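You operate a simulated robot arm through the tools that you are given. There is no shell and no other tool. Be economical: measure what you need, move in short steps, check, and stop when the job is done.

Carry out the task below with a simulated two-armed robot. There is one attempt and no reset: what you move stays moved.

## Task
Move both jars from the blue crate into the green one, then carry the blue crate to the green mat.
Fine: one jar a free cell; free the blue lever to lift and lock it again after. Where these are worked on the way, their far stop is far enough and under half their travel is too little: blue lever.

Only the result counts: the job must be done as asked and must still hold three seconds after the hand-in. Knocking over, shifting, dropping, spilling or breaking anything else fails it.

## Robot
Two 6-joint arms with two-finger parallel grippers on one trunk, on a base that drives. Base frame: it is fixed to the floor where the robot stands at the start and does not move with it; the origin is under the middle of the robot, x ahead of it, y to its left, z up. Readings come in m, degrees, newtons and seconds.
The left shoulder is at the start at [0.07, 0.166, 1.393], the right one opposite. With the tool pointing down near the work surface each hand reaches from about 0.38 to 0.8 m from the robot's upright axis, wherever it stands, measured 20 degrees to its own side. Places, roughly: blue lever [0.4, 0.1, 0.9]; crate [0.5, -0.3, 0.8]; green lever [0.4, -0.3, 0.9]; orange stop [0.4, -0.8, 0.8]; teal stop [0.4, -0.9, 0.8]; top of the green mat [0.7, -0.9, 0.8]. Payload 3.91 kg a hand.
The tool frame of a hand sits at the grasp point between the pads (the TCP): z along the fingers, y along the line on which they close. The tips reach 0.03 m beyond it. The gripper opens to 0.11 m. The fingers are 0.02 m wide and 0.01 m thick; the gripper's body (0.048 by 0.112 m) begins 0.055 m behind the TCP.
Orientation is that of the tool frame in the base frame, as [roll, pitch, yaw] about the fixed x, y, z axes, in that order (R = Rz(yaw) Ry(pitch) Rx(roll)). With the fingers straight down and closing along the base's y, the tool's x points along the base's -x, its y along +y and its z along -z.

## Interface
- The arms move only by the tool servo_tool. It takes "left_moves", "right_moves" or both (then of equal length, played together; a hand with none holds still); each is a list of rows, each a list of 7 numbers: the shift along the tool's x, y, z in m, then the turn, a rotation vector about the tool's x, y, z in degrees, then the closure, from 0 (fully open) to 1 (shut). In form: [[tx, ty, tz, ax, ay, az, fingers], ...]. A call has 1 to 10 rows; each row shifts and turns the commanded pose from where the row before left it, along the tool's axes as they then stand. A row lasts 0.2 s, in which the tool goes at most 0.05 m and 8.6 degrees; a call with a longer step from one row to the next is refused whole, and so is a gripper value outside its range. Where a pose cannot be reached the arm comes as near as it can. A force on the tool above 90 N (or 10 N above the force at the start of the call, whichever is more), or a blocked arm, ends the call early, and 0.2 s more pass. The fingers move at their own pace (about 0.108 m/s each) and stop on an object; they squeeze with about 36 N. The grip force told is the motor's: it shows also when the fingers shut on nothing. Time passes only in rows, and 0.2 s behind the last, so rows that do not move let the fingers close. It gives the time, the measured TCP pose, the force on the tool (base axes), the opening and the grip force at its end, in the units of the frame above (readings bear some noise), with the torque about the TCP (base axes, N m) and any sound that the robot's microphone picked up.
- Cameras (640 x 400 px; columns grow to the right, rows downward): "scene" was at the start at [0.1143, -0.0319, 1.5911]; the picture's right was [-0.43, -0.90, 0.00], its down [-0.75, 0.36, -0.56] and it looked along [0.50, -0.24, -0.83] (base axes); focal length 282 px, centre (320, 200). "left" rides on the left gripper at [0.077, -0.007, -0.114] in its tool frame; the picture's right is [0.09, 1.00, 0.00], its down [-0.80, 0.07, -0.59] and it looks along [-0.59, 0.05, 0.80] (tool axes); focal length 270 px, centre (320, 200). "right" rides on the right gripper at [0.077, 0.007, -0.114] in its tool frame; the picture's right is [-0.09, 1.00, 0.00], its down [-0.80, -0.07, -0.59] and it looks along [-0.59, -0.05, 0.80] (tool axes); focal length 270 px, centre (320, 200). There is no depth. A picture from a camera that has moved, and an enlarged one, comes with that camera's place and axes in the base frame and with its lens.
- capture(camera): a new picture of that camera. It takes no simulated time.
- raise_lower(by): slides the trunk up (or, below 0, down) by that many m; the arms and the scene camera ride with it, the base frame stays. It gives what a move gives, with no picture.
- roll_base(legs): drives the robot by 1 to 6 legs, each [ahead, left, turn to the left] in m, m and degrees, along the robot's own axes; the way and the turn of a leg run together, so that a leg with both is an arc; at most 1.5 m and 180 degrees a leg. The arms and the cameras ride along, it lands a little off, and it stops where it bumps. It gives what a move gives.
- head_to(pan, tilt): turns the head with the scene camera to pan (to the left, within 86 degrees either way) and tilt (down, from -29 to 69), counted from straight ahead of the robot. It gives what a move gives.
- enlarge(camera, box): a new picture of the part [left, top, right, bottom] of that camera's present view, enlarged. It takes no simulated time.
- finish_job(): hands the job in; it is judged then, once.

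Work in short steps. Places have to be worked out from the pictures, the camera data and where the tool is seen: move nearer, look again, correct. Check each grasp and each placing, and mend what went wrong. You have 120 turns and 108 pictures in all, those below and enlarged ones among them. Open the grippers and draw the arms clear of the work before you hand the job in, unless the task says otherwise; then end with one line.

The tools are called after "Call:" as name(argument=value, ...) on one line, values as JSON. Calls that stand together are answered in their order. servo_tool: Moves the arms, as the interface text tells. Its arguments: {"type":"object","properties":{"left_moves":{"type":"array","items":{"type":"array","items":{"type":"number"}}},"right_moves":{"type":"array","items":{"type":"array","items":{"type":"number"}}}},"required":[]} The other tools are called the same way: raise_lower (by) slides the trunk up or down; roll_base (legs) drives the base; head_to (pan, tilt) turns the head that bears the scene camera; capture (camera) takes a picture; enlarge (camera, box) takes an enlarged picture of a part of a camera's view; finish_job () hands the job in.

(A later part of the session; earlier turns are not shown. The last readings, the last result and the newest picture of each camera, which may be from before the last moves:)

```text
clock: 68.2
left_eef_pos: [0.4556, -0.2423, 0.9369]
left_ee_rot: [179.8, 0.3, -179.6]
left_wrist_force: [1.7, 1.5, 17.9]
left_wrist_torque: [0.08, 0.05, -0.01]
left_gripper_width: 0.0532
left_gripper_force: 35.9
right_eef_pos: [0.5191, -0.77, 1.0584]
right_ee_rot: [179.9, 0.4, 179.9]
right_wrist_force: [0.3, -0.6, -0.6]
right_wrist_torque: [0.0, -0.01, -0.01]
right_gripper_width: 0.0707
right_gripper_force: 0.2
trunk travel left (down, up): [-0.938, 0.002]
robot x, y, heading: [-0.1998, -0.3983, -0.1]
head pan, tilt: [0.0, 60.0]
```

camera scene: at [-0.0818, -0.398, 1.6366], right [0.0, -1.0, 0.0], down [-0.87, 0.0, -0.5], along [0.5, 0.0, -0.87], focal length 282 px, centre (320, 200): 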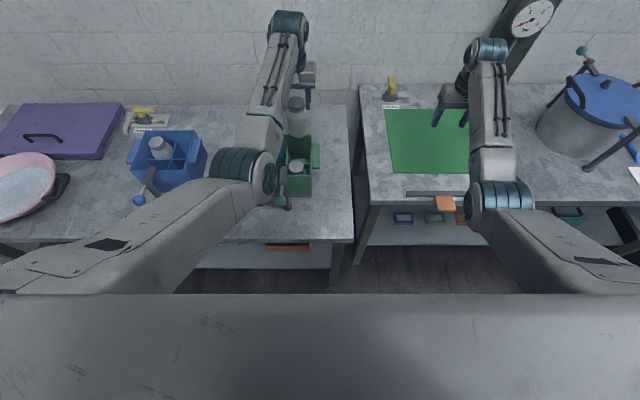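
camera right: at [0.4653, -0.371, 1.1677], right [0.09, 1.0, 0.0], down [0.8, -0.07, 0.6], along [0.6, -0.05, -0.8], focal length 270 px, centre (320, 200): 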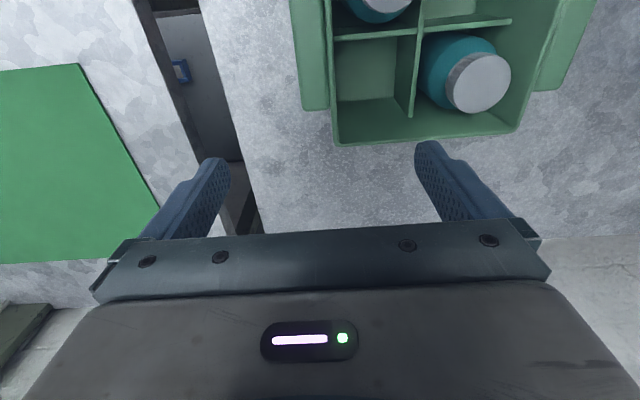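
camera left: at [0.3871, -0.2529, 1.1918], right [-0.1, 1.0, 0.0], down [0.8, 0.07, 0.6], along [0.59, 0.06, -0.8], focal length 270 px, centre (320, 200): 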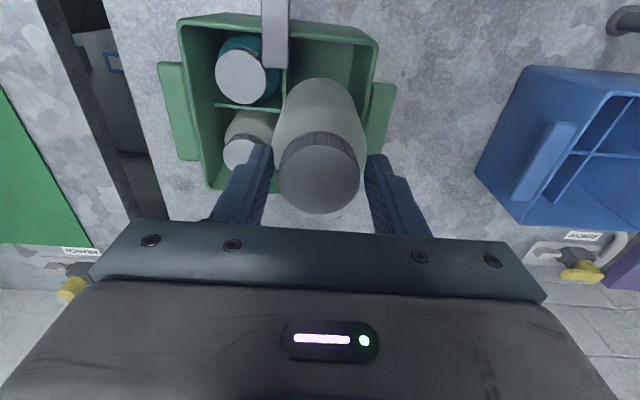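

Seated firmly. I ease up 2 mm, open slightly, and lift clear.

Call:
servo_tool(left_moves=[[0, 0, -0.002, 0, 0, 0, 1], [0, 0, 0, 0, 0, 0, 0.46], [0, 0, 0, 0, 0, 0, 0.46], [0, 0, -0.015, 0, 0, 0, 0.46], [0, 0, -0.03, 0, 0, 0, 0.46], [-0.01, 0, -0.04, 0, 0, 0, 0.46], [-0.01, 0, -0.02, 0, 0, 0, 0.46]])

Call:
capture(camera="left")

```text
clock: 69.8
left_eef_pos: [0.4756, -0.2419, 1.0412]
left_ee_rot: [179.8, 0.0, -179.6]
left_wrist_force: [-0.6, -0.4, -0.7]
left_wrist_torque: [-0.01, 0.03, -0.01]
left_gripper_width: 0.0595
left_gripper_force: 0.1
right_eef_pos: [0.521, -0.7709, 1.058]
right_ee_rot: [180.0, 0.2, 180.0]
right_wrist_force: [0.2, 0.1, 0.1]
right_wrist_torque: [0.0, -0.04, 0.01]
right_gripper_width: 0.0703
right_gripper_force: 0.0
trunk travel left (down, up): [-0.938, 0.002]
robot x, y, heading: [-0.1972, -0.3969, 0.1]
head pan, tilt: [0.0, 60.0]
```

```text
55 pictures are left
camera left: at [0.3989, -0.251, 1.1546], right [-0.09, 1.0, 0.0], down [0.8, 0.07, 0.59], along [0.59, 0.06, -0.8], focal length 270 px, centre (320, 200)
```

left: 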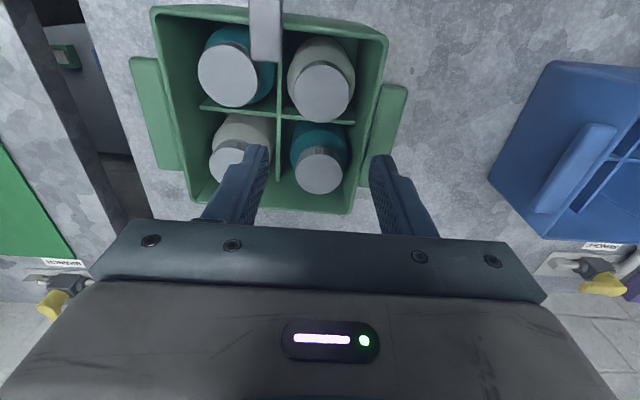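

All four jars stand in the green crate. Now the blue lever: I drive back left, back off 0.1 m, and look at it.

Call:
roll_base(legs=[[0, 0.36, 0], [-0.12, 0, 0]])

Call:
head_to(pan=10, tilt=50)

Call:
capture(camera="left")

Call:
capture(camera="scene")

```text
clock: 73.0
left_eef_pos: [0.3572, 0.1195, 1.0404]
left_ee_rot: [179.7, -0.1, -179.4]
left_wrist_force: [0.3, 0.3, 0.2]
left_wrist_torque: [-0.02, -0.03, 0.04]
left_gripper_width: 0.0592
left_gripper_force: 0.1
right_eef_pos: [0.404, -0.4086, 1.0556]
right_ee_rot: [180.0, 0.2, -179.8]
right_wrist_force: [0.4, 0.2, 0.2]
right_wrist_torque: [0.04, 0.01, -0.01]
right_gripper_width: 0.0705
right_gripper_force: 0.0
trunk travel left (down, up): [-0.938, 0.002]
robot x, y, heading: [-0.3195, -0.0361, 0.3]
head pan, tilt: [0.0, 60.0]
```

```text
clock: 73.7
left_eef_pos: [0.3547, 0.1201, 1.0411]
left_ee_rot: [179.8, 0.2, -179.4]
left_wrist_force: [-0.2, -0.5, 1.0]
left_wrist_torque: [0.01, -0.03, 0.01]
left_gripper_width: 0.0594
left_gripper_force: 0.0
right_eef_pos: [0.4005, -0.4077, 1.0585]
right_ee_rot: [179.9, 0.2, -179.7]
right_wrist_force: [0.3, 0.2, 0.2]
right_wrist_torque: [0.01, -0.03, 0.01]
right_gripper_width: 0.0704
right_gripper_force: 0.0
trunk travel left (down, up): [-0.938, 0.002]
robot x, y, heading: [-0.3154, -0.0383, 0.4]
head pan, tilt: [10.0, 50.0]
```

```text
54 pictures are left
camera left: at [0.2769, 0.1114, 1.1549], right [-0.1, 0.99, 0.0], down [0.8, 0.08, 0.6], along [0.59, 0.06, -0.8], focal length 270 px, centre (320, 200)
```

left: 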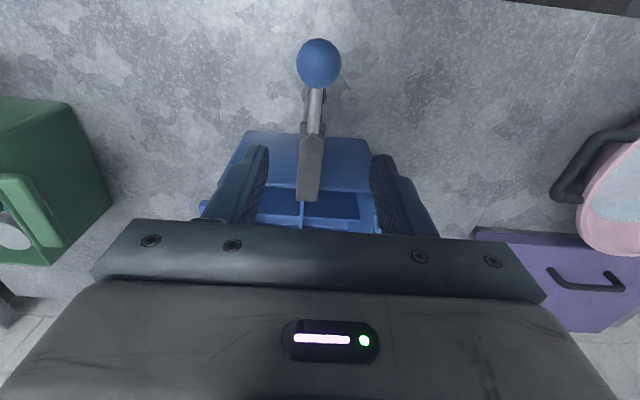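

```text
53 pictures are left
camera scene: at [-0.1947, -0.0261, 1.6492], right [0.18, -0.98, 0.0], down [-0.75, -0.14, -0.64], along [0.63, 0.12, -0.77], focal length 282 px, centre (320, 200)
```

scene: 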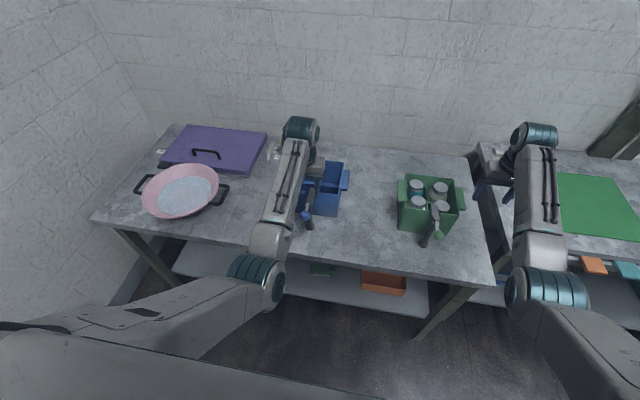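

I zoom in on the lever mechanism.

Call:
enlarge(camera="left", box=[240, 20, 400, 220])

Call:
enlarge(camera="scene", box=[260, 140, 460, 260])

```text
2.00 times, centred on (320, 120) of left
camera zoom: at [0.2769, 0.1114, 1.1549], right [-0.1, 0.99, 0.0], down [0.8, 0.08, 0.6], along [0.59, 0.06, -0.8], focal length 541 px, centre (320, 360)
```

zoom: 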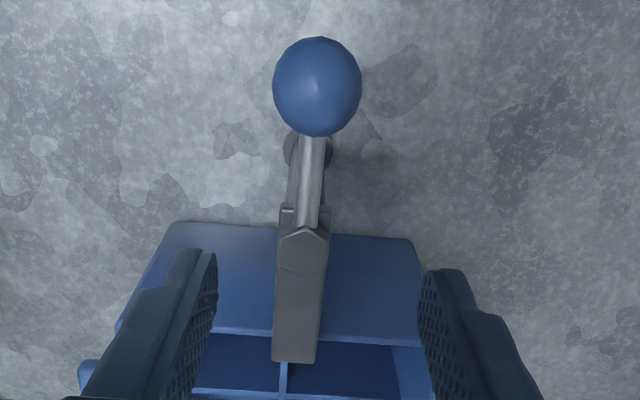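

```text
3.20 times, centred on (360, 200) of scene
camera zoom: at [-0.1947, -0.0261, 1.6492], right [0.18, -0.98, 0.0], down [-0.75, -0.14, -0.64], along [0.63, 0.12, -0.77], focal length 902 px, centre (192, 200)
```

zoom: 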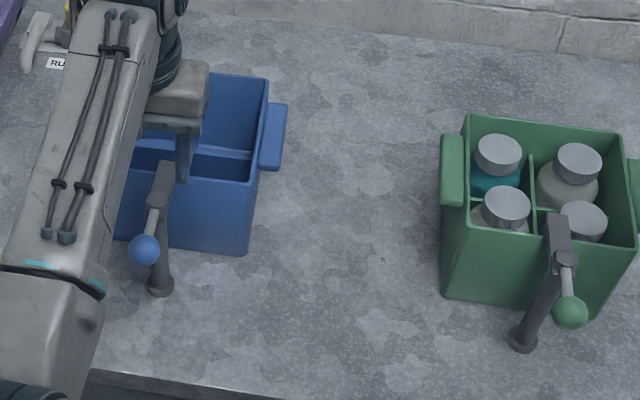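

Triangulated: ball ≈(.312,.115,.946), pivot at the post top ≈(.374,.113,.938), jaw tip ≈x .444. I straddle the ball with the left hand.

Call:
servo_tool(left_moves=[[0.022, -0.003, 0, 0, 0, 0, 0.455], [0.021, -0.002, 0, 0, 0, 0, 0.455], [0, 0, 0.03, 0, 0, 0, 0.455], [0, 0, 0.03, 0, 0, 0, 0.455], [0, 0, 0.022, 0, 0, 0, 0.455], [0, 0, 0, 0, 0, 0, 0.455]])

Call:
capture(camera="left")

```text
clock: 75.1
left_eef_pos: [0.3109, 0.1153, 0.9602]
left_ee_rot: [179.9, 0.2, -179.3]
left_wrist_force: [-0.1, -0.1, -0.3]
left_wrist_torque: [-0.02, 0.03, 0.0]
left_gripper_width: 0.06
left_gripper_force: 0.1
right_eef_pos: [0.4012, -0.4084, 1.0572]
right_ee_rot: [179.9, 0.3, -179.8]
right_wrist_force: [0.1, 0.4, 0.3]
right_wrist_torque: [0.02, 0.02, 0.05]
right_gripper_width: 0.0706
right_gripper_force: 0.1
trunk travel left (down, up): [-0.938, 0.002]
robot x, y, heading: [-0.322, -0.0375, 0.6]
head pan, tilt: [10.0, 50.0]
```

```text
50 pictures are left
camera left: at [0.2334, 0.1062, 1.073], right [-0.1, 0.99, 0.0], down [0.8, 0.08, 0.6], along [0.59, 0.06, -0.8], focal length 270 px, centre (320, 200)
```

left: 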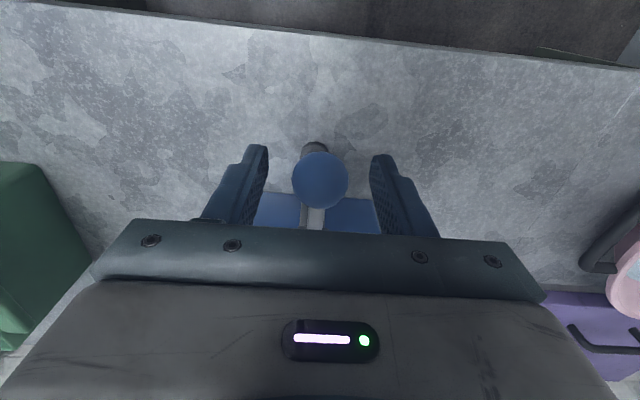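

The ball is between the fingers. I probe: push +y in small steps and read the force.

Call:
servo_tool(left_moves=[[0, 0.008, 0, 0, 0, 0, 0.455], [0, 0.006, 0, 0, 0, 0, 0.455], [0, 0.005, 0, 0, 0, 0, 0.455], [0, 0.005, 0, 0, 0, 0, 0.455], [0, 0, 0, 0, 0, 0, 0.455]])

Call:
capture(camera="left")

```text
clock: 76.3
left_eef_pos: [0.311, 0.1348, 0.9592]
left_ee_rot: [179.8, 0.0, -179.5]
left_wrist_force: [-0.9, -18.9, -1.3]
left_wrist_torque: [-0.18, 0.1, -0.09]
left_gripper_width: 0.0694
left_gripper_force: 9.6
right_eef_pos: [0.4003, -0.4114, 1.0569]
right_ee_rot: [179.8, 0.4, -179.9]
right_wrist_force: [0.1, -0.3, -0.4]
right_wrist_torque: [0.0, 0.0, 0.04]
right_gripper_width: 0.0705
right_gripper_force: 0.1
trunk travel left (down, up): [-0.938, 0.002]
robot x, y, heading: [-0.3177, -0.0417, 0.2]
head pan, tilt: [10.0, 50.0]
```

```text
49 pictures are left
camera left: at [0.234, 0.126, 1.0734], right [-0.1, 1.0, 0.0], down [0.8, 0.08, 0.59], along [0.59, 0.06, -0.8], focal length 270 px, centre (320, 200)
```

left: 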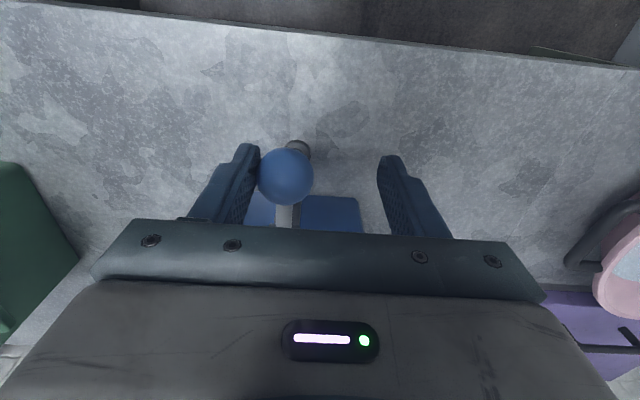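

+y is blocked (19 N, nothing moved). I try −y.

Call:
servo_tool(left_moves=[[0, -0.02, 0, 0, 0, 0, 0.455], [0, -0.014, 0, 0, 0, 0, 0.455], [0, -0.005, 0, 0, 0, 0, 0.455], [0, -0.005, 0, 0, 0, 0, 0.455], [0, 0, 0, 0, 0, 0, 0.455]])

Call:
capture(camera="left")

```text
clock: 77.5
left_eef_pos: [0.3122, 0.0947, 0.9591]
left_ee_rot: [179.8, -0.1, -179.3]
left_wrist_force: [-0.5, 1.3, -0.4]
left_wrist_torque: [-0.03, 0.02, -0.03]
left_gripper_width: 0.0604
left_gripper_force: 0.9
right_eef_pos: [0.4004, -0.4079, 1.058]
right_ee_rot: [179.9, 0.3, -179.8]
right_wrist_force: [0.0, 0.0, -0.5]
right_wrist_torque: [-0.02, -0.02, 0.0]
right_gripper_width: 0.0702
right_gripper_force: 0.0
trunk travel left (down, up): [-0.938, 0.002]
robot x, y, heading: [-0.3217, -0.0375, 0.5]
head pan, tilt: [10.0, 50.0]
```

```text
48 pictures are left
camera left: at [0.2344, 0.0862, 1.0722], right [-0.1, 0.99, 0.0], down [0.8, 0.08, 0.59], along [0.59, 0.06, -0.8], focal length 270 px, centre (320, 200)
```

left: 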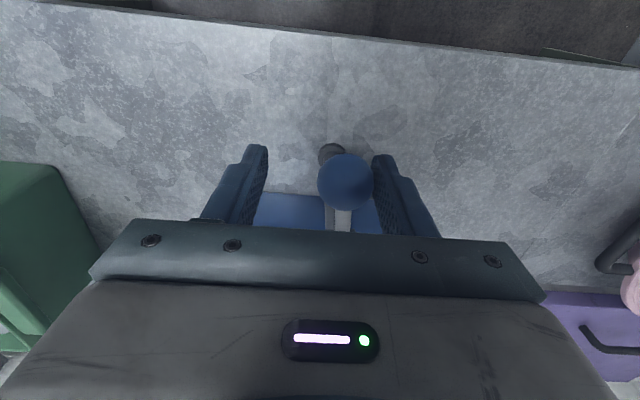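

−y moves freely (1.3 N): the lever swings about its post in that direction. I centre on the ball, narrow the cage, and follow the arc with the hand turning along.

Call:
servo_tool(left_moves=[[0, 0.012, 0, 0, 0, 0, 0.6], [0, 0, 0, 0, 0, -5.5, 0.6], [-0.0006, -0.0086, 0, 0, 0, -8, 0.6], [-0.0006, -0.0086, 0, 0, 0, -8, 0.6], [-0.0006, -0.0086, 0, 0, 0, -8, 0.6], [-0.0006, -0.0086, 0, 0, 0, -8, 0.6], [0, 0, 0, 0, 0, 0, 0.6]])

Call:
capture(camera="left")

```text
clock: 79.1
left_eef_pos: [0.3248, 0.0755, 0.9596]
left_ee_rot: [180.0, 0.1, -141.7]
left_wrist_force: [-0.1, 0.0, -0.6]
left_wrist_torque: [-0.03, -0.03, -0.01]
left_gripper_width: 0.0439
left_gripper_force: 0.0
right_eef_pos: [0.4017, -0.4082, 1.0577]
right_ee_rot: [180.0, 0.3, -179.8]
right_wrist_force: [0.0, -0.4, 0.2]
right_wrist_torque: [0.02, -0.01, -0.01]
right_gripper_width: 0.0703
right_gripper_force: 0.1
trunk travel left (down, up): [-0.938, 0.002]
robot x, y, heading: [-0.3201, -0.0358, 0.5]
head pan, tilt: [10.0, 50.0]
```

```text
47 pictures are left
camera left: at [0.2679, 0.0214, 1.0727], right [-0.69, 0.73, 0.0], down [0.58, 0.55, 0.6], along [0.43, 0.41, -0.8], focal length 270 px, centre (320, 200)
```

left: 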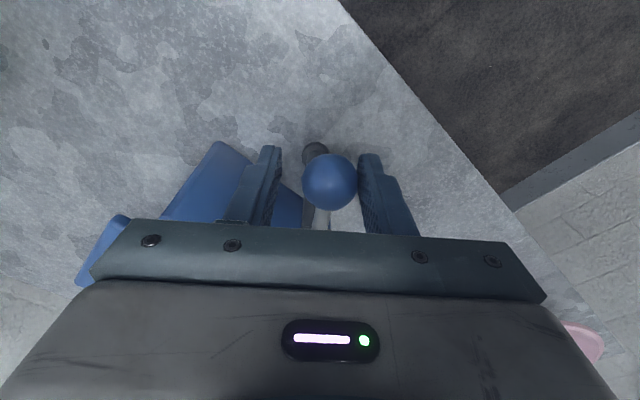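

Ball and rod follow well (~38° so far, no force). Continue the arc to 90° and a little beyond to find the stop.

Call:
servo_tool(left_moves=[[-0.0006, -0.0086, 0, 0, 0, -8, 0.6], [-0.0006, -0.0086, 0, 0, 0, -8, 0.6], [-0.0006, -0.0086, 0, 0, 0, -8, 0.6], [-0.0006, -0.0086, 0, 0, 0, -8, 0.6], [-0.0006, -0.0086, 0, 0, 0, -8, 0.6], [-0.0006, -0.0086, 0, 0, 0, -8, 0.6], [0, 0, 0, 0, 0, 0, 0.6]])

Call:
capture(camera="left")

Call:
enlarge(camera="scene", box=[260, 140, 420, 260])

```text
clock: 80.7
left_eef_pos: [0.368, 0.0524, 0.9603]
left_ee_rot: [-179.9, 0.1, -93.7]
left_wrist_force: [-1.6, -0.3, -0.5]
left_wrist_torque: [-0.02, 0.02, 0.01]
left_gripper_width: 0.044
left_gripper_force: 0.3
right_eef_pos: [0.4002, -0.4085, 1.057]
right_ee_rot: [180.0, 0.3, -179.8]
right_wrist_force: [0.7, -0.4, -0.1]
right_wrist_torque: [0.04, 0.01, 0.01]
right_gripper_width: 0.0702
right_gripper_force: 0.1
trunk travel left (down, up): [-0.938, 0.002]
robot x, y, heading: [-0.3239, -0.0375, 0.2]
head pan, tilt: [10.0, 50.0]
```

```text
46 pictures are left
camera left: at [0.3703, -0.0261, 1.0724], right [-1.0, -0.02, 0.0], down [-0.02, 0.8, 0.6], along [-0.01, 0.6, -0.8], focal length 270 px, centre (320, 200)
```

left: 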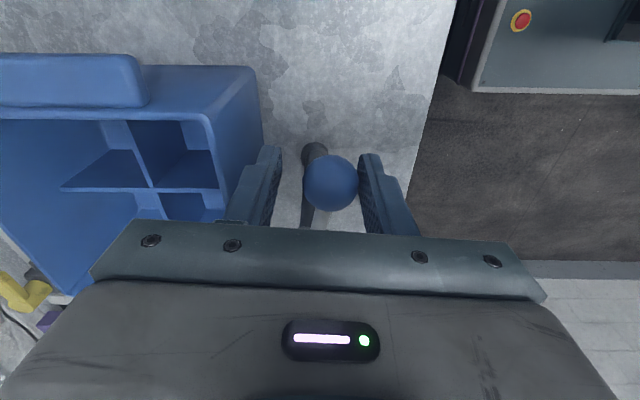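

```text
3.33 times, centred on (340, 200) of scene
camera zoom: at [-0.1947, -0.0264, 1.6492], right [0.18, -0.98, 0.0], down [-0.75, -0.14, -0.64], along [0.63, 0.12, -0.77], focal length 940 px, centre (253, 200)
```

zoom: 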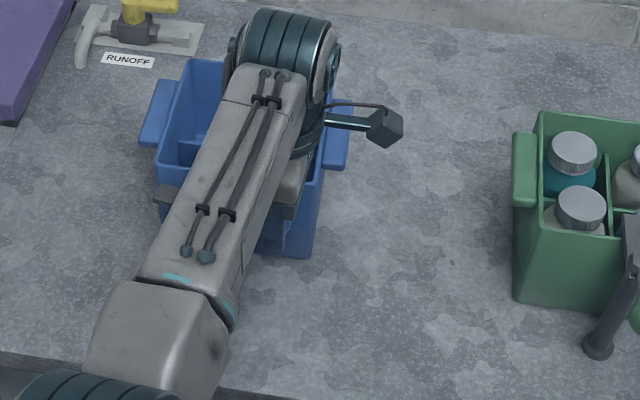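

About 85° now, still free. I go on until it meets its stop.

Call:
servo_tool(left_moves=[[-0.0006, -0.0086, 0, 0, 0, -8, 0.6], [-0.0006, -0.0086, 0, 0, 0, -8, 0.6], [0, 0, 0, 0, 0, 0, 0.6]])

Call:
capture(camera="left")

```text
clock: 81.5
left_eef_pos: [0.3801, 0.0517, 0.9596]
left_ee_rot: [179.9, 0.2, -77.8]
left_wrist_force: [-35.3, 1.9, -9.2]
left_wrist_torque: [0.18, 0.21, -0.05]
left_gripper_width: 0.0608
left_gripper_force: 16.8
right_eef_pos: [0.3963, -0.4066, 1.0614]
right_ee_rot: [179.9, 0.5, -179.8]
right_wrist_force: [-0.6, -0.1, -0.6]
right_wrist_torque: [0.01, 0.0, 0.02]
right_gripper_width: 0.0705
right_gripper_force: 0.0
trunk travel left (down, up): [-0.938, 0.002]
robot x, y, heading: [-0.3224, -0.0378, 0.3]
head pan, tilt: [10.0, 50.0]
```

```text
44 pictures are left
camera left: at [0.4023, -0.0218, 1.0738], right [-0.95, -0.3, 0.0], down [-0.24, 0.77, 0.6], along [-0.18, 0.57, -0.8], focal length 270 px, centre (320, 200)
```

left: 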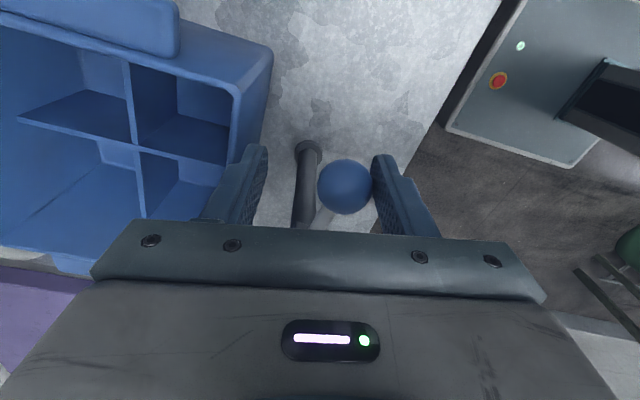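

The stop is reached (35 N). I back off without dragging the ball, then raise and check the lever stays freed.

Call:
servo_tool(left_moves=[[0, 0.01, 0, 0, 0, 0, 0.4], [0, 0, 0, 0, 0, 0, 0.4], [0, 0, -0.02, 0, 0, 0, 0.4], [0, 0, -0.03, 0, 0, 0, 0.4], [0, 0, -0.03, 0, 0, 0, 0.4]])

Call:
capture(camera="left")

```text
clock: 82.7
left_eef_pos: [0.3768, 0.0496, 1.0385]
left_ee_rot: [-179.9, 0.3, -77.8]
left_wrist_force: [0.3, 0.4, 0.4]
left_wrist_torque: [-0.04, 0.0, 0.02]
left_gripper_width: 0.0659
left_gripper_force: 0.0
right_eef_pos: [0.4003, -0.4075, 1.0587]
right_ee_rot: [179.7, 0.3, -179.8]
right_wrist_force: [-1.1, -0.5, 0.1]
right_wrist_torque: [0.01, -0.02, 0.01]
right_gripper_width: 0.0705
right_gripper_force: 0.0
trunk travel left (down, up): [-0.938, 0.002]
robot x, y, heading: [-0.3201, -0.0368, 0.3]
head pan, tilt: [10.0, 50.0]
```

```text
43 pictures are left
camera left: at [0.3987, -0.0246, 1.1523], right [-0.96, -0.3, 0.0], down [-0.24, 0.77, 0.6], along [-0.18, 0.57, -0.8], focal length 270 px, centre (320, 200)
```

left: 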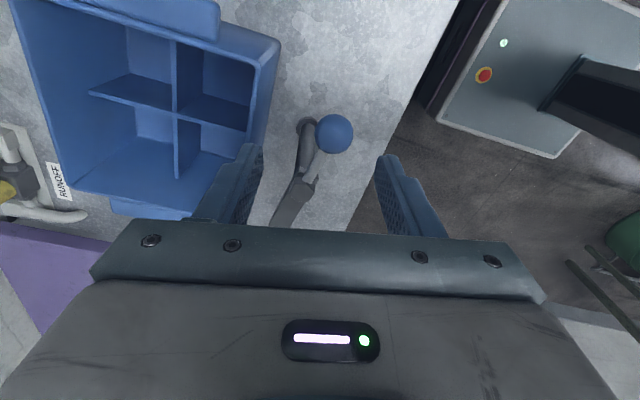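

The lever stands swung out ~85° against its stop and the crate is free. The crate will be lifted one-handed by its lengthwise divider near the centre, with the right hand. First I move the left hand out of the way (keeping its yaw for re-locking), then shift the base.

Call:
servo_tool(left_moves=[[-0.0485, -0.0106, 0, 0, 0, 0, 0.4], [-0.0485, -0.0106, 0, 0, 0, 0, 0.4], [-0.0485, -0.0106, 0, 0, 0, 0, 0.4], [-0.0485, -0.0106, 0, 0, 0, 0, 0.4]])

Call:
roll_base(legs=[[0.1, 0, 0], [0, 0.225, 0]])

Call:
capture(camera="scene")

```text
clock: 83.7
left_eef_pos: [0.3795, 0.2521, 1.0414]
left_ee_rot: [180.0, 0.1, -77.9]
left_wrist_force: [0.3, -0.1, 0.5]
left_wrist_torque: [-0.01, 0.01, -0.04]
left_gripper_width: 0.0658
left_gripper_force: 0.1
right_eef_pos: [0.4019, -0.4054, 1.0589]
right_ee_rot: [-179.9, 0.3, -180.0]
right_wrist_force: [-0.3, 0.5, -0.4]
right_wrist_torque: [-0.01, 0.0, 0.01]
right_gripper_width: 0.0704
right_gripper_force: 0.1
trunk travel left (down, up): [-0.938, 0.002]
robot x, y, heading: [-0.3197, -0.0386, 0.6]
head pan, tilt: [10.0, 50.0]
```

```text
clock: 86.1
left_eef_pos: [0.4774, 0.4702, 1.0407]
left_ee_rot: [-179.9, 0.4, -78.0]
left_wrist_force: [-0.3, -0.7, 0.0]
left_wrist_torque: [0.01, -0.02, 0.04]
left_gripper_width: 0.0663
left_gripper_force: 0.1
right_eef_pos: [0.4978, -0.1866, 1.0573]
right_ee_rot: [179.9, 0.3, 180.0]
right_wrist_force: [-0.8, -0.2, -0.7]
right_wrist_torque: [0.04, 0.01, -0.03]
right_gripper_width: 0.0704
right_gripper_force: 0.0
trunk travel left (down, up): [-0.938, 0.002]
robot x, y, heading: [-0.2244, 0.188, 0.2]
head pan, tilt: [10.0, 50.0]
```

```text
42 pictures are left
camera scene: at [-0.0964, 0.1944, 1.6493], right [0.18, -0.98, 0.0], down [-0.75, -0.13, -0.64], along [0.63, 0.12, -0.77], focal length 282 px, centre (320, 200)
```

scene: 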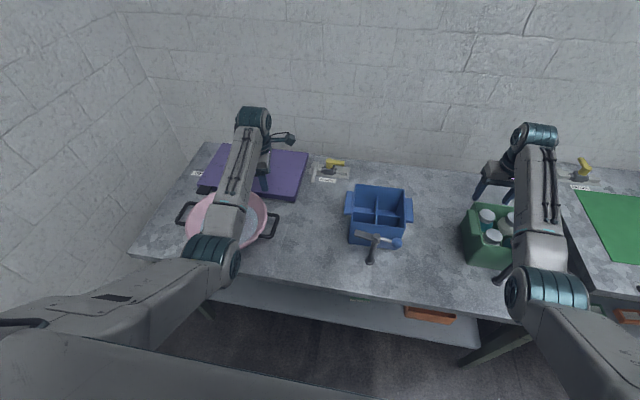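

I bring the right hand over the blue crate's centre and look down.

Call:
servo_tool(right_moves=[[-0.01, 0.045, 0, 0, 0, 0, 0.4], [-0.01, 0.045, 0, 0, 0, 0, 0.4], [-0.01, 0.045, 0, 0, 0, 0, 0.4], [0, 0.045, 0, 0, 0, 0, 0.4], [0, 0.045, 0, 0, 0, 0, 0.4], [0, 0.045, 0, 0, 0, 0, 0.4], [0, 0.03, 0, 0, 0, 0, 0.4], [0, 0, 0.03, 0, 0, 0, 0.4], [0, 0, 0, 0, 0, 0, 0.4]])

Call:
capture(camera="right")

```text
clock: 88.1
left_eef_pos: [0.4783, 0.473, 1.04]
left_ee_rot: [-179.9, 0.2, -78.0]
left_wrist_force: [0.4, 0.4, 0.0]
left_wrist_torque: [0.01, 0.04, -0.02]
left_gripper_width: 0.0659
left_gripper_force: 0.1
right_eef_pos: [0.53, 0.1165, 1.0272]
right_ee_rot: [179.9, 0.3, -180.0]
right_wrist_force: [-0.2, -0.5, 0.5]
right_wrist_torque: [0.0, -0.01, 0.01]
right_gripper_width: 0.0662
right_gripper_force: 0.0
trunk travel left (down, up): [-0.938, 0.002]
robot x, y, heading: [-0.2238, 0.1873, 0.2]
head pan, tilt: [10.0, 50.0]
```

```text
41 pictures are left
camera right: at [0.4539, 0.1239, 1.1417], right [0.09, 1.0, 0.0], down [0.8, -0.07, 0.6], along [0.6, -0.05, -0.8], focal length 270 px, centre (320, 200)
```

right: 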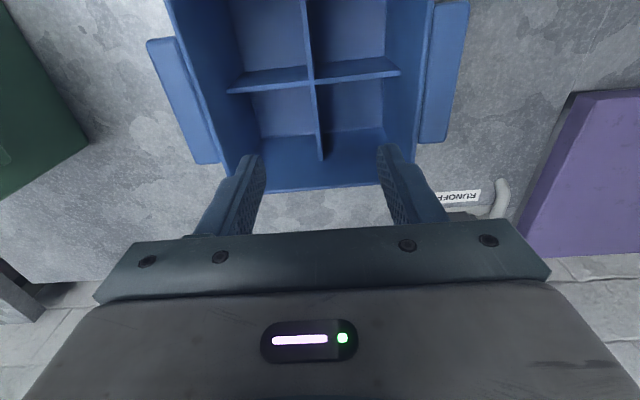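

Divider crossing ≈(.509,.1125), top at z≈.887. I straddle the lengthwise divider just beyond the crossing (x≈.526) and go down to z≈.882.

Call:
servo_tool(right_moves=[[0.004, -0.002, 0.03, 0, 0, 0, 0.4], [0, 0, 0.035, 0, 0, 0, 0.4], [0, 0, 0.03, 0, 0, 0, 0.4], [0, 0, 0, 0, 0, 0, 0.4]])

Call:
capture(camera="right")

```text
clock: 89.1
left_eef_pos: [0.4772, 0.4739, 1.04]
left_ee_rot: [-180.0, 0.2, -78.0]
left_wrist_force: [-0.3, 0.5, -0.7]
left_wrist_torque: [-0.03, -0.01, -0.01]
left_gripper_width: 0.066
left_gripper_force: 0.0
right_eef_pos: [0.5242, 0.1139, 0.9329]
right_ee_rot: [179.9, 0.3, 180.0]
right_wrist_force: [0.4, 0.9, 0.1]
right_wrist_torque: [-0.01, 0.0, 0.0]
right_gripper_width: 0.066
right_gripper_force: 0.0
trunk travel left (down, up): [-0.938, 0.002]
robot x, y, heading: [-0.2201, 0.1875, 0.4]
head pan, tilt: [10.0, 50.0]
```

```text
40 pictures are left
camera right: at [0.4489, 0.121, 1.047], right [0.09, 1.0, 0.0], down [0.8, -0.07, 0.6], along [0.6, -0.05, -0.8], focal length 270 px, centre (320, 200)
```

right: 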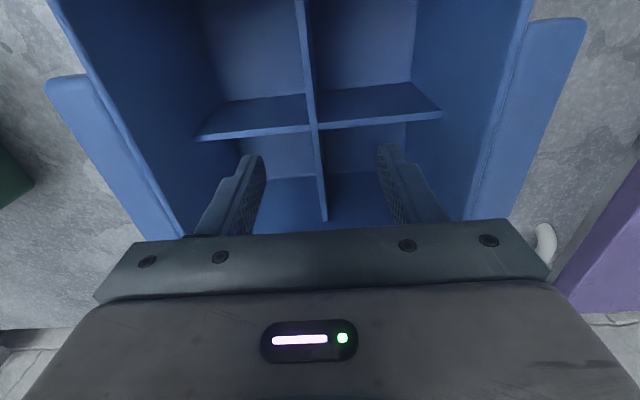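

Alignment is good (crossing 14.5 mm behind the TCP, divider centred). I descend 0.05 and close.

Call:
servo_tool(right_moves=[[-0.002, 0, 0.02, 0, 0, 0, 0.4], [0, 0, 0.02, 0, 0, 0, 0.4], [0, 0, 0.012, 0, 0, 0, 0.4], [0, 0, 0, 0, 0, 0, 0.7], [0, 0, 0, 0, 0, 0, 1], [0, 0, 0, 0, 0, 0, 1], [0, 0, 0, 0, 0, 0, 1]])

```text
clock: 90.7
left_eef_pos: [0.469, 0.4752, 1.0461]
left_ee_rot: [-179.4, 0.0, -77.8]
left_wrist_force: [0.5, -0.4, -0.1]
left_wrist_torque: [0.0, 0.0, -0.01]
left_gripper_width: 0.0658
left_gripper_force: 0.0
right_eef_pos: [0.5126, 0.1103, 0.9092]
right_ee_rot: [179.9, 1.4, 180.0]
right_wrist_force: [-1.5, 4.2, 55.3]
right_wrist_torque: [0.11, 0.42, 0.32]
right_gripper_width: 0.0049
right_gripper_force: 36.0
right hand out of reach, approached as far as the arm can: row 1, 2, 3
trunk travel left (down, up): [-0.938, 0.002]
robot x, y, heading: [-0.2205, 0.1869, 0.5]
head pan, tilt: [10.0, 50.0]
```

The arm ran out of downward reach (too far out), slid back and rests on the crossing. I open, raise, and bring the base 0.06 m closer.

Call:
servo_tool(right_moves=[[0, 0, 0, 0, 0, 0, 0.4], [0, 0, -0.03, 0, 0, 0, 0.4], [0, 0, -0.04, 0, 0, 0, 0.4], [0, 0, -0.03, 0, 0, 0, 0.4], [0, 0, 0, 0, 0, 0, 0.4]])

Call:
roll_base(legs=[[0.06, 0, 0]])

Call:
capture(camera="right")

```text
clock: 91.9
left_eef_pos: [0.4806, 0.4729, 1.038]
left_ee_rot: [-180.0, 0.2, -78.0]
left_wrist_force: [0.2, 0.2, 0.5]
left_wrist_torque: [0.02, -0.01, 0.01]
left_gripper_width: 0.0659
left_gripper_force: 0.1
right_eef_pos: [0.5161, 0.1071, 0.9963]
right_ee_rot: [179.9, 0.1, 179.9]
right_wrist_force: [0.5, 1.1, -1.2]
right_wrist_torque: [-0.03, 0.02, 0.0]
right_gripper_width: 0.066
right_gripper_force: 0.1
trunk travel left (down, up): [-0.938, 0.002]
robot x, y, heading: [-0.2196, 0.191, 0.4]
head pan, tilt: [10.0, 50.0]
```

```text
clock: 92.9
left_eef_pos: [0.5296, 0.4745, 1.0467]
left_ee_rot: [-179.4, 0.3, -78.0]
left_wrist_force: [-0.7, 0.6, -0.4]
left_wrist_torque: [-0.01, -0.08, 0.0]
left_gripper_width: 0.066
left_gripper_force: 0.1
right_eef_pos: [0.5665, 0.1089, 1.0044]
right_ee_rot: [179.9, 0.8, 179.9]
right_wrist_force: [-0.5, -0.3, 0.0]
right_wrist_torque: [0.01, -0.06, 0.0]
right_gripper_width: 0.0658
right_gripper_force: 0.0
trunk travel left (down, up): [-0.938, 0.002]
robot x, y, heading: [-0.1591, 0.1842, 0.2]
head pan, tilt: [10.0, 50.0]
```

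```text
39 pictures are left
camera right: at [0.4891, 0.116, 1.1187], right [0.09, 1.0, 0.0], down [0.79, -0.07, 0.61], along [0.6, -0.05, -0.8], focal length 270 px, centre (320, 200)
```

right: 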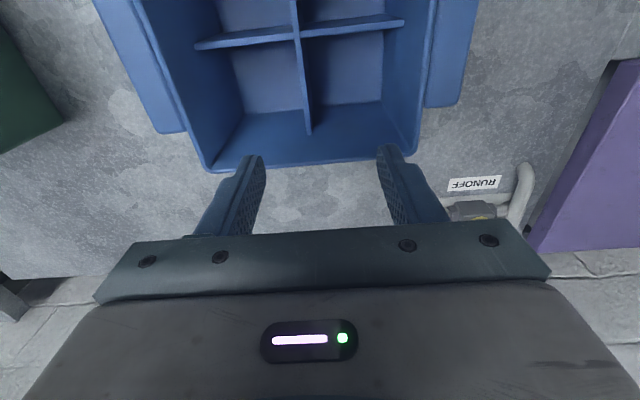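

The crate shifted ~1 cm (harmless, it is to be carried off). The crossing is now ≈(.506,.102). I realign and lower to z≈.94 to re-check.

Call:
servo_tool(right_moves=[[0.022, -0.003, 0, 0, 0, 0, 0.4], [0.022, -0.003, 0, 0, 0, 0, 0.4], [0, 0, 0.03, 0, 0, 0, 0.4], [0, 0, 0.03, 0, 0, 0, 0.4], [0, 0, 0, 0, 0, 0, 0.4]])

Call:
capture(camera="right")

```text
clock: 94.1
left_eef_pos: [0.5354, 0.4741, 1.0411]
left_ee_rot: [-179.8, 0.1, -77.9]
left_wrist_force: [-0.4, -0.5, 0.3]
left_wrist_torque: [0.0, -0.03, -0.01]
left_gripper_width: 0.0663
left_gripper_force: 0.1
right_eef_pos: [0.5281, 0.1021, 0.9382]
right_ee_rot: [179.9, 0.4, -179.9]
right_wrist_force: [0.7, -0.6, -0.8]
right_wrist_torque: [-0.01, 0.01, -0.03]
right_gripper_width: 0.0659
right_gripper_force: 0.0
trunk travel left (down, up): [-0.938, 0.002]
robot x, y, heading: [-0.1611, 0.187, 0.4]
head pan, tilt: [10.0, 50.0]
```

```text
38 pictures are left
camera right: at [0.4525, 0.11, 1.0526], right [0.09, 1.0, 0.0], down [0.8, -0.07, 0.6], along [0.6, -0.05, -0.8], focal length 270 px, centre (320, 200)
```

right: 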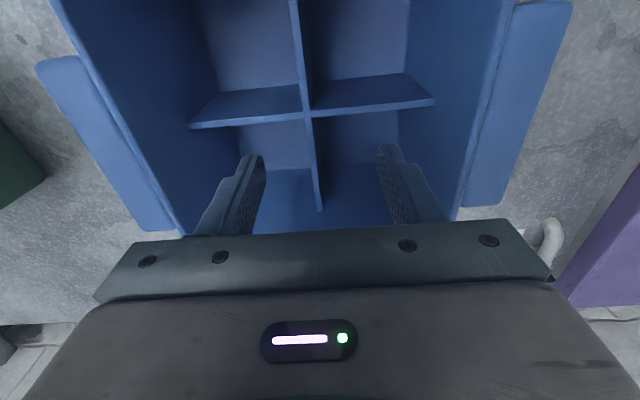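

Crossing ≈(.506,.099). I correct 5 mm in −x and 3 mm in −y, then descend to z≈.882 and close.

Call:
servo_tool(right_moves=[[0.0055, -0.0035, 0.015, 0, 0, 0, 0.4], [0, 0, 0.02, 0, 0, 0, 0.4], [0, 0, 0.02, 0, 0, 0, 0.4], [0, 0, 0, 0, 0, 0, 0.4]])

```text
clock: 95.1
left_eef_pos: [0.5372, 0.475, 1.0408]
left_ee_rot: [-180.0, 0.2, -77.9]
left_wrist_force: [-0.6, -0.6, 0.1]
left_wrist_torque: [0.05, 0.04, 0.0]
left_gripper_width: 0.0659
left_gripper_force: 0.2
right_eef_pos: [0.5251, 0.0982, 0.8809]
right_ee_rot: [179.9, 0.2, -179.9]
right_wrist_force: [-0.4, -0.5, -0.2]
right_wrist_torque: [0.0, 0.01, -0.01]
right_gripper_width: 0.066
right_gripper_force: 0.0
trunk travel left (down, up): [-0.938, 0.002]
robot x, y, heading: [-0.1615, 0.186, 0.6]
head pan, tilt: [10.0, 50.0]
```

Down at z .881 with no contact. I close on the divider and lift 2 cm as a test.

Call:
servo_tool(right_moves=[[0, 0, 0, 0, 0, 0, 0.8], [0, 0, 0, 0, 0, 0, 1], [0, 0, 0, 0, 0, 0, 1], [0, 0, 0, 0, 0, 0, 1], [0, 0, -0.01, 0, 0, 0, 1], [0, 0, -0.01, 0, 0, 0, 1], [0, 0, 0, 0, 0, 0, 1]])

Call:
enlarge(camera="scene", box=[260, 130, 460, 270])

```text
clock: 96.7
left_eef_pos: [0.5378, 0.4747, 1.0393]
left_ee_rot: [180.0, 0.2, -77.9]
left_wrist_force: [-0.3, -0.2, -0.1]
left_wrist_torque: [-0.01, 0.01, 0.0]
left_gripper_width: 0.0659
left_gripper_force: 0.1
right_eef_pos: [0.5263, 0.1003, 0.9026]
right_ee_rot: [-180.0, 0.2, 180.0]
right_wrist_force: [-0.4, -0.3, -5.0]
right_wrist_torque: [-0.03, -0.07, 0.02]
right_gripper_width: 0.0049
right_gripper_force: 36.0
trunk travel left (down, up): [-0.938, 0.002]
robot x, y, heading: [-0.1634, 0.1904, 0.3]
head pan, tilt: [10.0, 50.0]
```

```text
2.86 times, centred on (360, 200) of scene
camera zoom: at [-0.0351, 0.1991, 1.6491], right [0.18, -0.98, 0.0], down [-0.75, -0.14, -0.64], along [0.63, 0.11, -0.77], focal length 806 px, centre (206, 200)
```

zoom: 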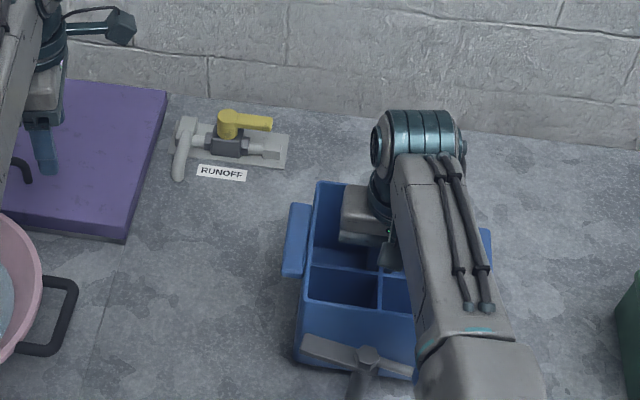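

The crate (≈0.5 kg) hangs level from the hand. I lift further, easing forward for headroom.

Call:
servo_tool(right_moves=[[0, 0, -0.02, 0, 0, 0, 1], [-0.01, 0, -0.025, 0, 0, 0, 1], [-0.02, 0, -0.025, 0, 0, 0, 1], [-0.02, 0, -0.025, 0, 0, 0, 1], [-0.01, 0, -0.025, 0, 0, 0, 1], [0, 0, -0.02, 0, 0, 0, 1], [0, 0, 0, 0, 0, 0, 1]])

Call:
capture(camera="scene")

Call:
capture(camera="right")

```text
clock: 98.3
left_eef_pos: [0.537, 0.4739, 1.0407]
left_ee_rot: [179.9, 0.2, -77.9]
left_wrist_force: [-0.3, 0.1, 0.2]
left_wrist_torque: [-0.01, 0.02, 0.01]
left_gripper_width: 0.066
left_gripper_force: 0.1
right_eef_pos: [0.5849, 0.099, 1.0431]
right_ee_rot: [179.9, 0.2, 180.0]
right_wrist_force: [-0.5, -0.6, -4.2]
right_wrist_torque: [0.01, -0.05, 0.0]
right_gripper_width: 0.0046
right_gripper_force: 36.5
trunk travel left (down, up): [-0.938, 0.002]
robot x, y, heading: [-0.1654, 0.1882, 0.2]
head pan, tilt: [10.0, 50.0]
```

```text
36 pictures are left
camera scene: at [-0.035, 0.1991, 1.6491], right [0.18, -0.98, 0.0], down [-0.75, -0.14, -0.64], along [0.63, 0.11, -0.77], focal length 282 px, centre (320, 200)
```

scene: 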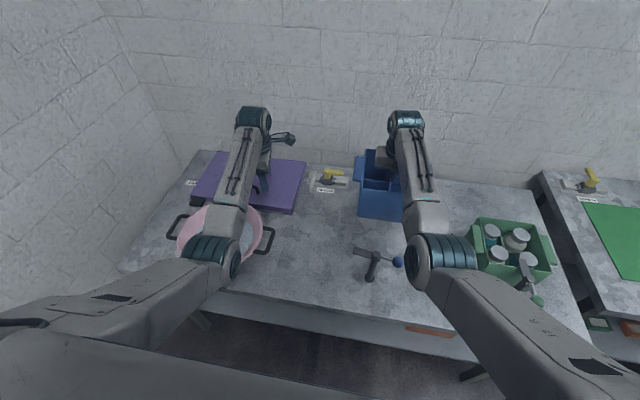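

```text
35 pictures are left
camera right: at [0.5094, 0.1062, 1.157], right [0.09, 1.0, 0.0], down [0.8, -0.07, 0.6], along [0.59, -0.05, -0.8], focal length 270 px, centre (320, 200)
```

right: 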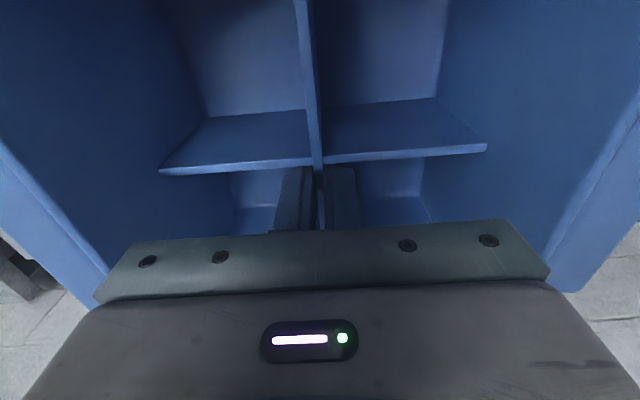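

Crate bottom is at ≈.96, above the green caps (.92). The mat spans about x .52–.85, y −1.08…−.665, centre (.69,−.875). I raise slightly more and drive right 0.98 m.

Call:
servo_tool(right_moves=[[0, 0, -0.015, 0, 0, 0, 1], [0, 0, 0, 0, 0, 0, 1]])

Call:
roll_base(legs=[[0, -0.5, 0]])

Call:
capture(camera="scene")

```text
clock: 98.9
left_eef_pos: [0.5376, 0.4736, 1.0402]
left_ee_rot: [-180.0, 0.2, -78.0]
left_wrist_force: [-0.5, -0.3, 0.0]
left_wrist_torque: [0.0, 0.02, 0.03]
left_gripper_width: 0.066
left_gripper_force: 0.0
right_eef_pos: [0.5847, 0.1001, 1.057]
right_ee_rot: [179.8, 0.1, -180.0]
right_wrist_force: [0.3, 0.2, -3.6]
right_wrist_torque: [0.0, -0.05, -0.02]
right_gripper_width: 0.0046
right_gripper_force: 36.0
trunk travel left (down, up): [-0.938, 0.002]
robot x, y, heading: [-0.1636, 0.1828, 0.2]
head pan, tilt: [10.0, 50.0]
```

```text
clock: 101.8
left_eef_pos: [0.5406, -0.0266, 1.0395]
left_ee_rot: [-180.0, 0.0, -77.9]
left_wrist_force: [0.6, 0.3, -0.4]
left_wrist_torque: [-0.03, 0.03, -0.02]
left_gripper_width: 0.0659
left_gripper_force: 0.1
right_eef_pos: [0.5869, -0.4018, 1.0566]
right_ee_rot: [179.9, 0.3, -180.0]
right_wrist_force: [-0.3, 0.0, -4.2]
right_wrist_torque: [0.0, -0.04, 0.01]
right_gripper_width: 0.0047
right_gripper_force: 35.4
trunk travel left (down, up): [-0.938, 0.002]
robot x, y, heading: [-0.1642, -0.315, 0.5]
head pan, tilt: [10.0, 50.0]
```

```text
34 pictures are left
camera scene: at [-0.0331, -0.3001, 1.6491], right [0.18, -0.98, 0.0], down [-0.75, -0.14, -0.64], along [0.63, 0.11, -0.77], focal length 282 px, centre (320, 200)
```

scene: 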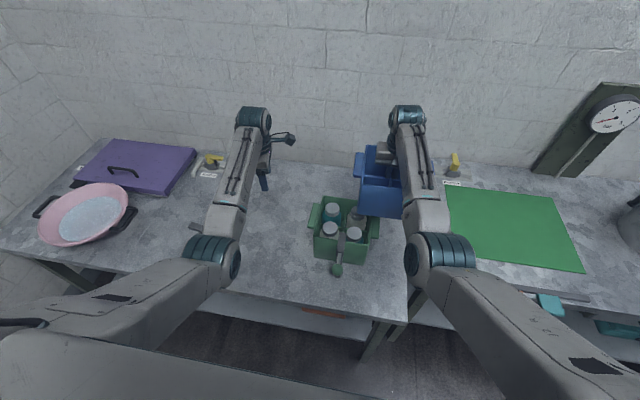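

Green crate and jars are untouched. I continue right 0.478 m, then 0.12 m forward.

Call:
roll_base(legs=[[0, -0.478, 0], [0.12, 0, 0]])

Call:
head_to(pan=0, tilt=55)

Call:
capture(camera="scene")

Call:
capture(camera="right")

```text
clock: 105.5
left_eef_pos: [0.6589, -0.5068, 1.0412]
left_ee_rot: [-179.8, 0.2, -77.9]
left_wrist_force: [-0.4, 0.4, 0.6]
left_wrist_torque: [0.01, -0.02, -0.02]
left_gripper_width: 0.0659
left_gripper_force: 0.0
right_eef_pos: [0.7055, -0.8808, 1.0604]
right_ee_rot: [179.9, 0.3, 180.0]
right_wrist_force: [-0.3, 0.3, -5.2]
right_wrist_torque: [-0.02, -0.06, 0.03]
right_gripper_width: 0.0048
right_gripper_force: 35.9
trunk travel left (down, up): [-0.938, 0.002]
robot x, y, heading: [-0.0403, -0.7914, 0.2]
head pan, tilt: [10.0, 50.0]
```

```text
clock: 106.3
left_eef_pos: [0.6618, -0.5062, 1.0389]
left_ee_rot: [180.0, 0.2, -77.9]
left_wrist_force: [-0.1, -0.6, 0.0]
left_wrist_torque: [0.01, 0.03, -0.01]
left_gripper_width: 0.0659
left_gripper_force: 0.1
right_eef_pos: [0.709, -0.8819, 1.0562]
right_ee_rot: [179.9, 0.1, 180.0]
right_wrist_force: [0.4, -1.4, -3.9]
right_wrist_torque: [0.01, -0.04, 0.01]
right_gripper_width: 0.0047
right_gripper_force: 35.9
trunk travel left (down, up): [-0.938, 0.002]
robot x, y, heading: [-0.0406, -0.7918, 0.4]
head pan, tilt: [0.0, 55.0]
```

```text
33 pictures are left
camera scene: at [0.0845, -0.7942, 1.6426], right [0.0, -1.0, 0.0], down [-0.82, 0.0, -0.57], along [0.57, 0.0, -0.82], focal length 282 px, centre (320, 200)
```

scene: 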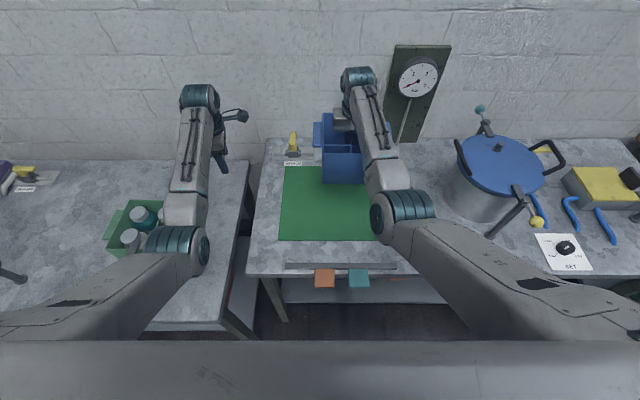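

```text
32 pictures are left
camera right: at [0.6323, -0.8743, 1.1718], right [0.09, 1.0, 0.0], down [0.8, -0.07, 0.6], along [0.59, -0.05, -0.8], focal length 270 px, centre (320, 200)
```

right: 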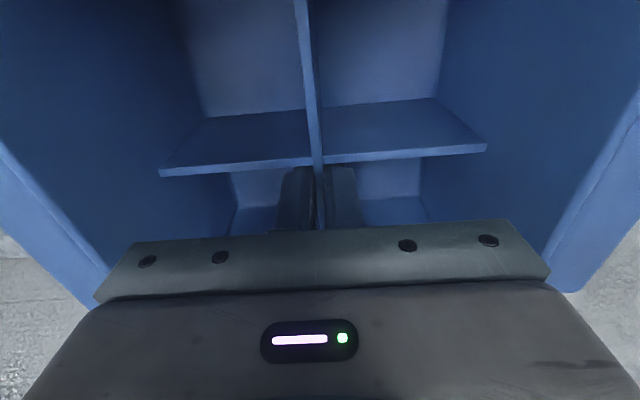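

Above the mat; mat x .513–.835, y ≈−1.08…−.66. To have downward reach I lower partly, pull the arm back 0.06, and drive 0.05 forward.

Call:
servo_tool(right_moves=[[0, 0, 0.03, 0, 0, 0, 1], [0, 0, 0.03, 0, 0, 0, 1], [0.03, 0, 0.01, 0, 0, 0, 1], [0.032, 0, 0, 0, 0, 0, 1], [0, 0, 0, 0, 0, 0, 1]])

Call:
roll_base(legs=[[0.05, 0, 0]])

Call:
servo_tool(right_moves=[[0, 0, 0.03, 0, 0, 0, 1], [0, 0, 0.03, 0, 0, 0, 1], [0, 0, 0.02, 0, 0, 0, 1], [0, 0, 0, 0, 0, 0, 1]])

Call:
capture(camera="scene")

```text
clock: 107.5
left_eef_pos: [0.6609, -0.5059, 1.0389]
left_ee_rot: [-179.9, 0.2, -77.9]
left_wrist_force: [0.8, -0.3, -0.8]
left_wrist_torque: [-0.01, 0.01, 0.0]
left_gripper_width: 0.0659
left_gripper_force: 0.0
right_eef_pos: [0.6468, -0.8823, 0.9872]
right_ee_rot: [179.9, 0.1, -180.0]
right_wrist_force: [0.3, 0.3, -4.7]
right_wrist_torque: [-0.01, -0.09, -0.03]
right_gripper_width: 0.0047
right_gripper_force: 35.5
trunk travel left (down, up): [-0.938, 0.002]
robot x, y, heading: [-0.039, -0.7911, 0.1]
head pan, tilt: [0.0, 55.0]
```

```text
clock: 108.4
left_eef_pos: [0.7023, -0.5051, 1.0469]
left_ee_rot: [-179.3, 0.1, -78.1]
left_wrist_force: [-1.2, 0.4, 0.9]
left_wrist_torque: [-0.01, -0.07, 0.0]
left_gripper_width: 0.0658
left_gripper_force: 0.1
right_eef_pos: [0.6871, -0.8821, 0.9943]
right_ee_rot: [180.0, 0.8, 180.0]
right_wrist_force: [-1.5, -0.2, -3.5]
right_wrist_torque: [0.0, -0.13, 0.0]
right_gripper_width: 0.0049
right_gripper_force: 36.2
trunk travel left (down, up): [-0.938, 0.002]
robot x, y, heading: [0.0111, -0.7911, 0.0]
head pan, tilt: [0.0, 55.0]
```

```text
clock: 109.4
left_eef_pos: [0.7134, -0.5057, 1.039]
left_ee_rot: [-180.0, 0.2, -78.0]
left_wrist_force: [0.5, 1.2, -0.5]
left_wrist_torque: [0.02, 0.02, 0.01]
left_gripper_width: 0.0664
left_gripper_force: 0.1
right_eef_pos: [0.6971, -0.8805, 0.9062]
right_ee_rot: [179.9, 0.2, -179.9]
right_wrist_force: [1.2, 0.1, -5.1]
right_wrist_torque: [0.03, -0.05, 0.0]
right_gripper_width: 0.0049
right_gripper_force: 36.2
trunk travel left (down, up): [-0.938, 0.002]
robot x, y, heading: [0.0074, -0.792, 0.3]
head pan, tilt: [0.0, 55.0]
```

```text
31 pictures are left
camera scene: at [0.1353, -0.7933, 1.6425], right [0.0, -1.0, 0.0], down [-0.82, 0.0, -0.57], along [0.57, 0.0, -0.82], focal length 282 px, centre (320, 200)
```

scene: 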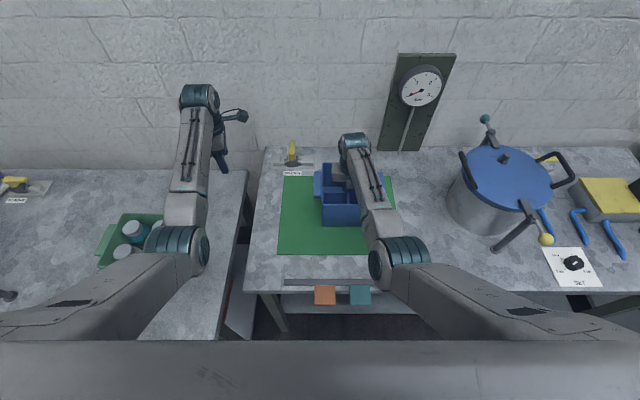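

Well within the mat. I lower the last 2–3 cm gently.

Call:
servo_tool(right_moves=[[0, 0, 0.008, 0, 0, 0, 1], [0, 0, 0.006, 0, 0, 0, 1], [0, 0, 0.003, 0, 0, 0, 1], [0, 0, 0.003, 0, 0, 0, 1], [0, 0, 0, 0, 0, 0, 1]])

```text
clock: 110.6
left_eef_pos: [0.7078, -0.5054, 1.0419]
left_ee_rot: [-179.6, 0.2, -78.1]
left_wrist_force: [-0.7, 0.7, -0.9]
left_wrist_torque: [-0.02, 0.0, 0.0]
left_gripper_width: 0.0664
left_gripper_force: 0.0
right_eef_pos: [0.6948, -0.8807, 0.8928]
right_ee_rot: [179.9, 0.7, 179.9]
right_wrist_force: [5.3, -0.6, 32.1]
right_wrist_torque: [-0.28, -0.19, 0.07]
right_gripper_width: 0.0047
right_gripper_force: 35.9
trunk travel left (down, up): [-0.938, 0.002]
robot x, y, heading: [0.0115, -0.7917, 0.2]
head pan, tilt: [0.0, 55.0]
```

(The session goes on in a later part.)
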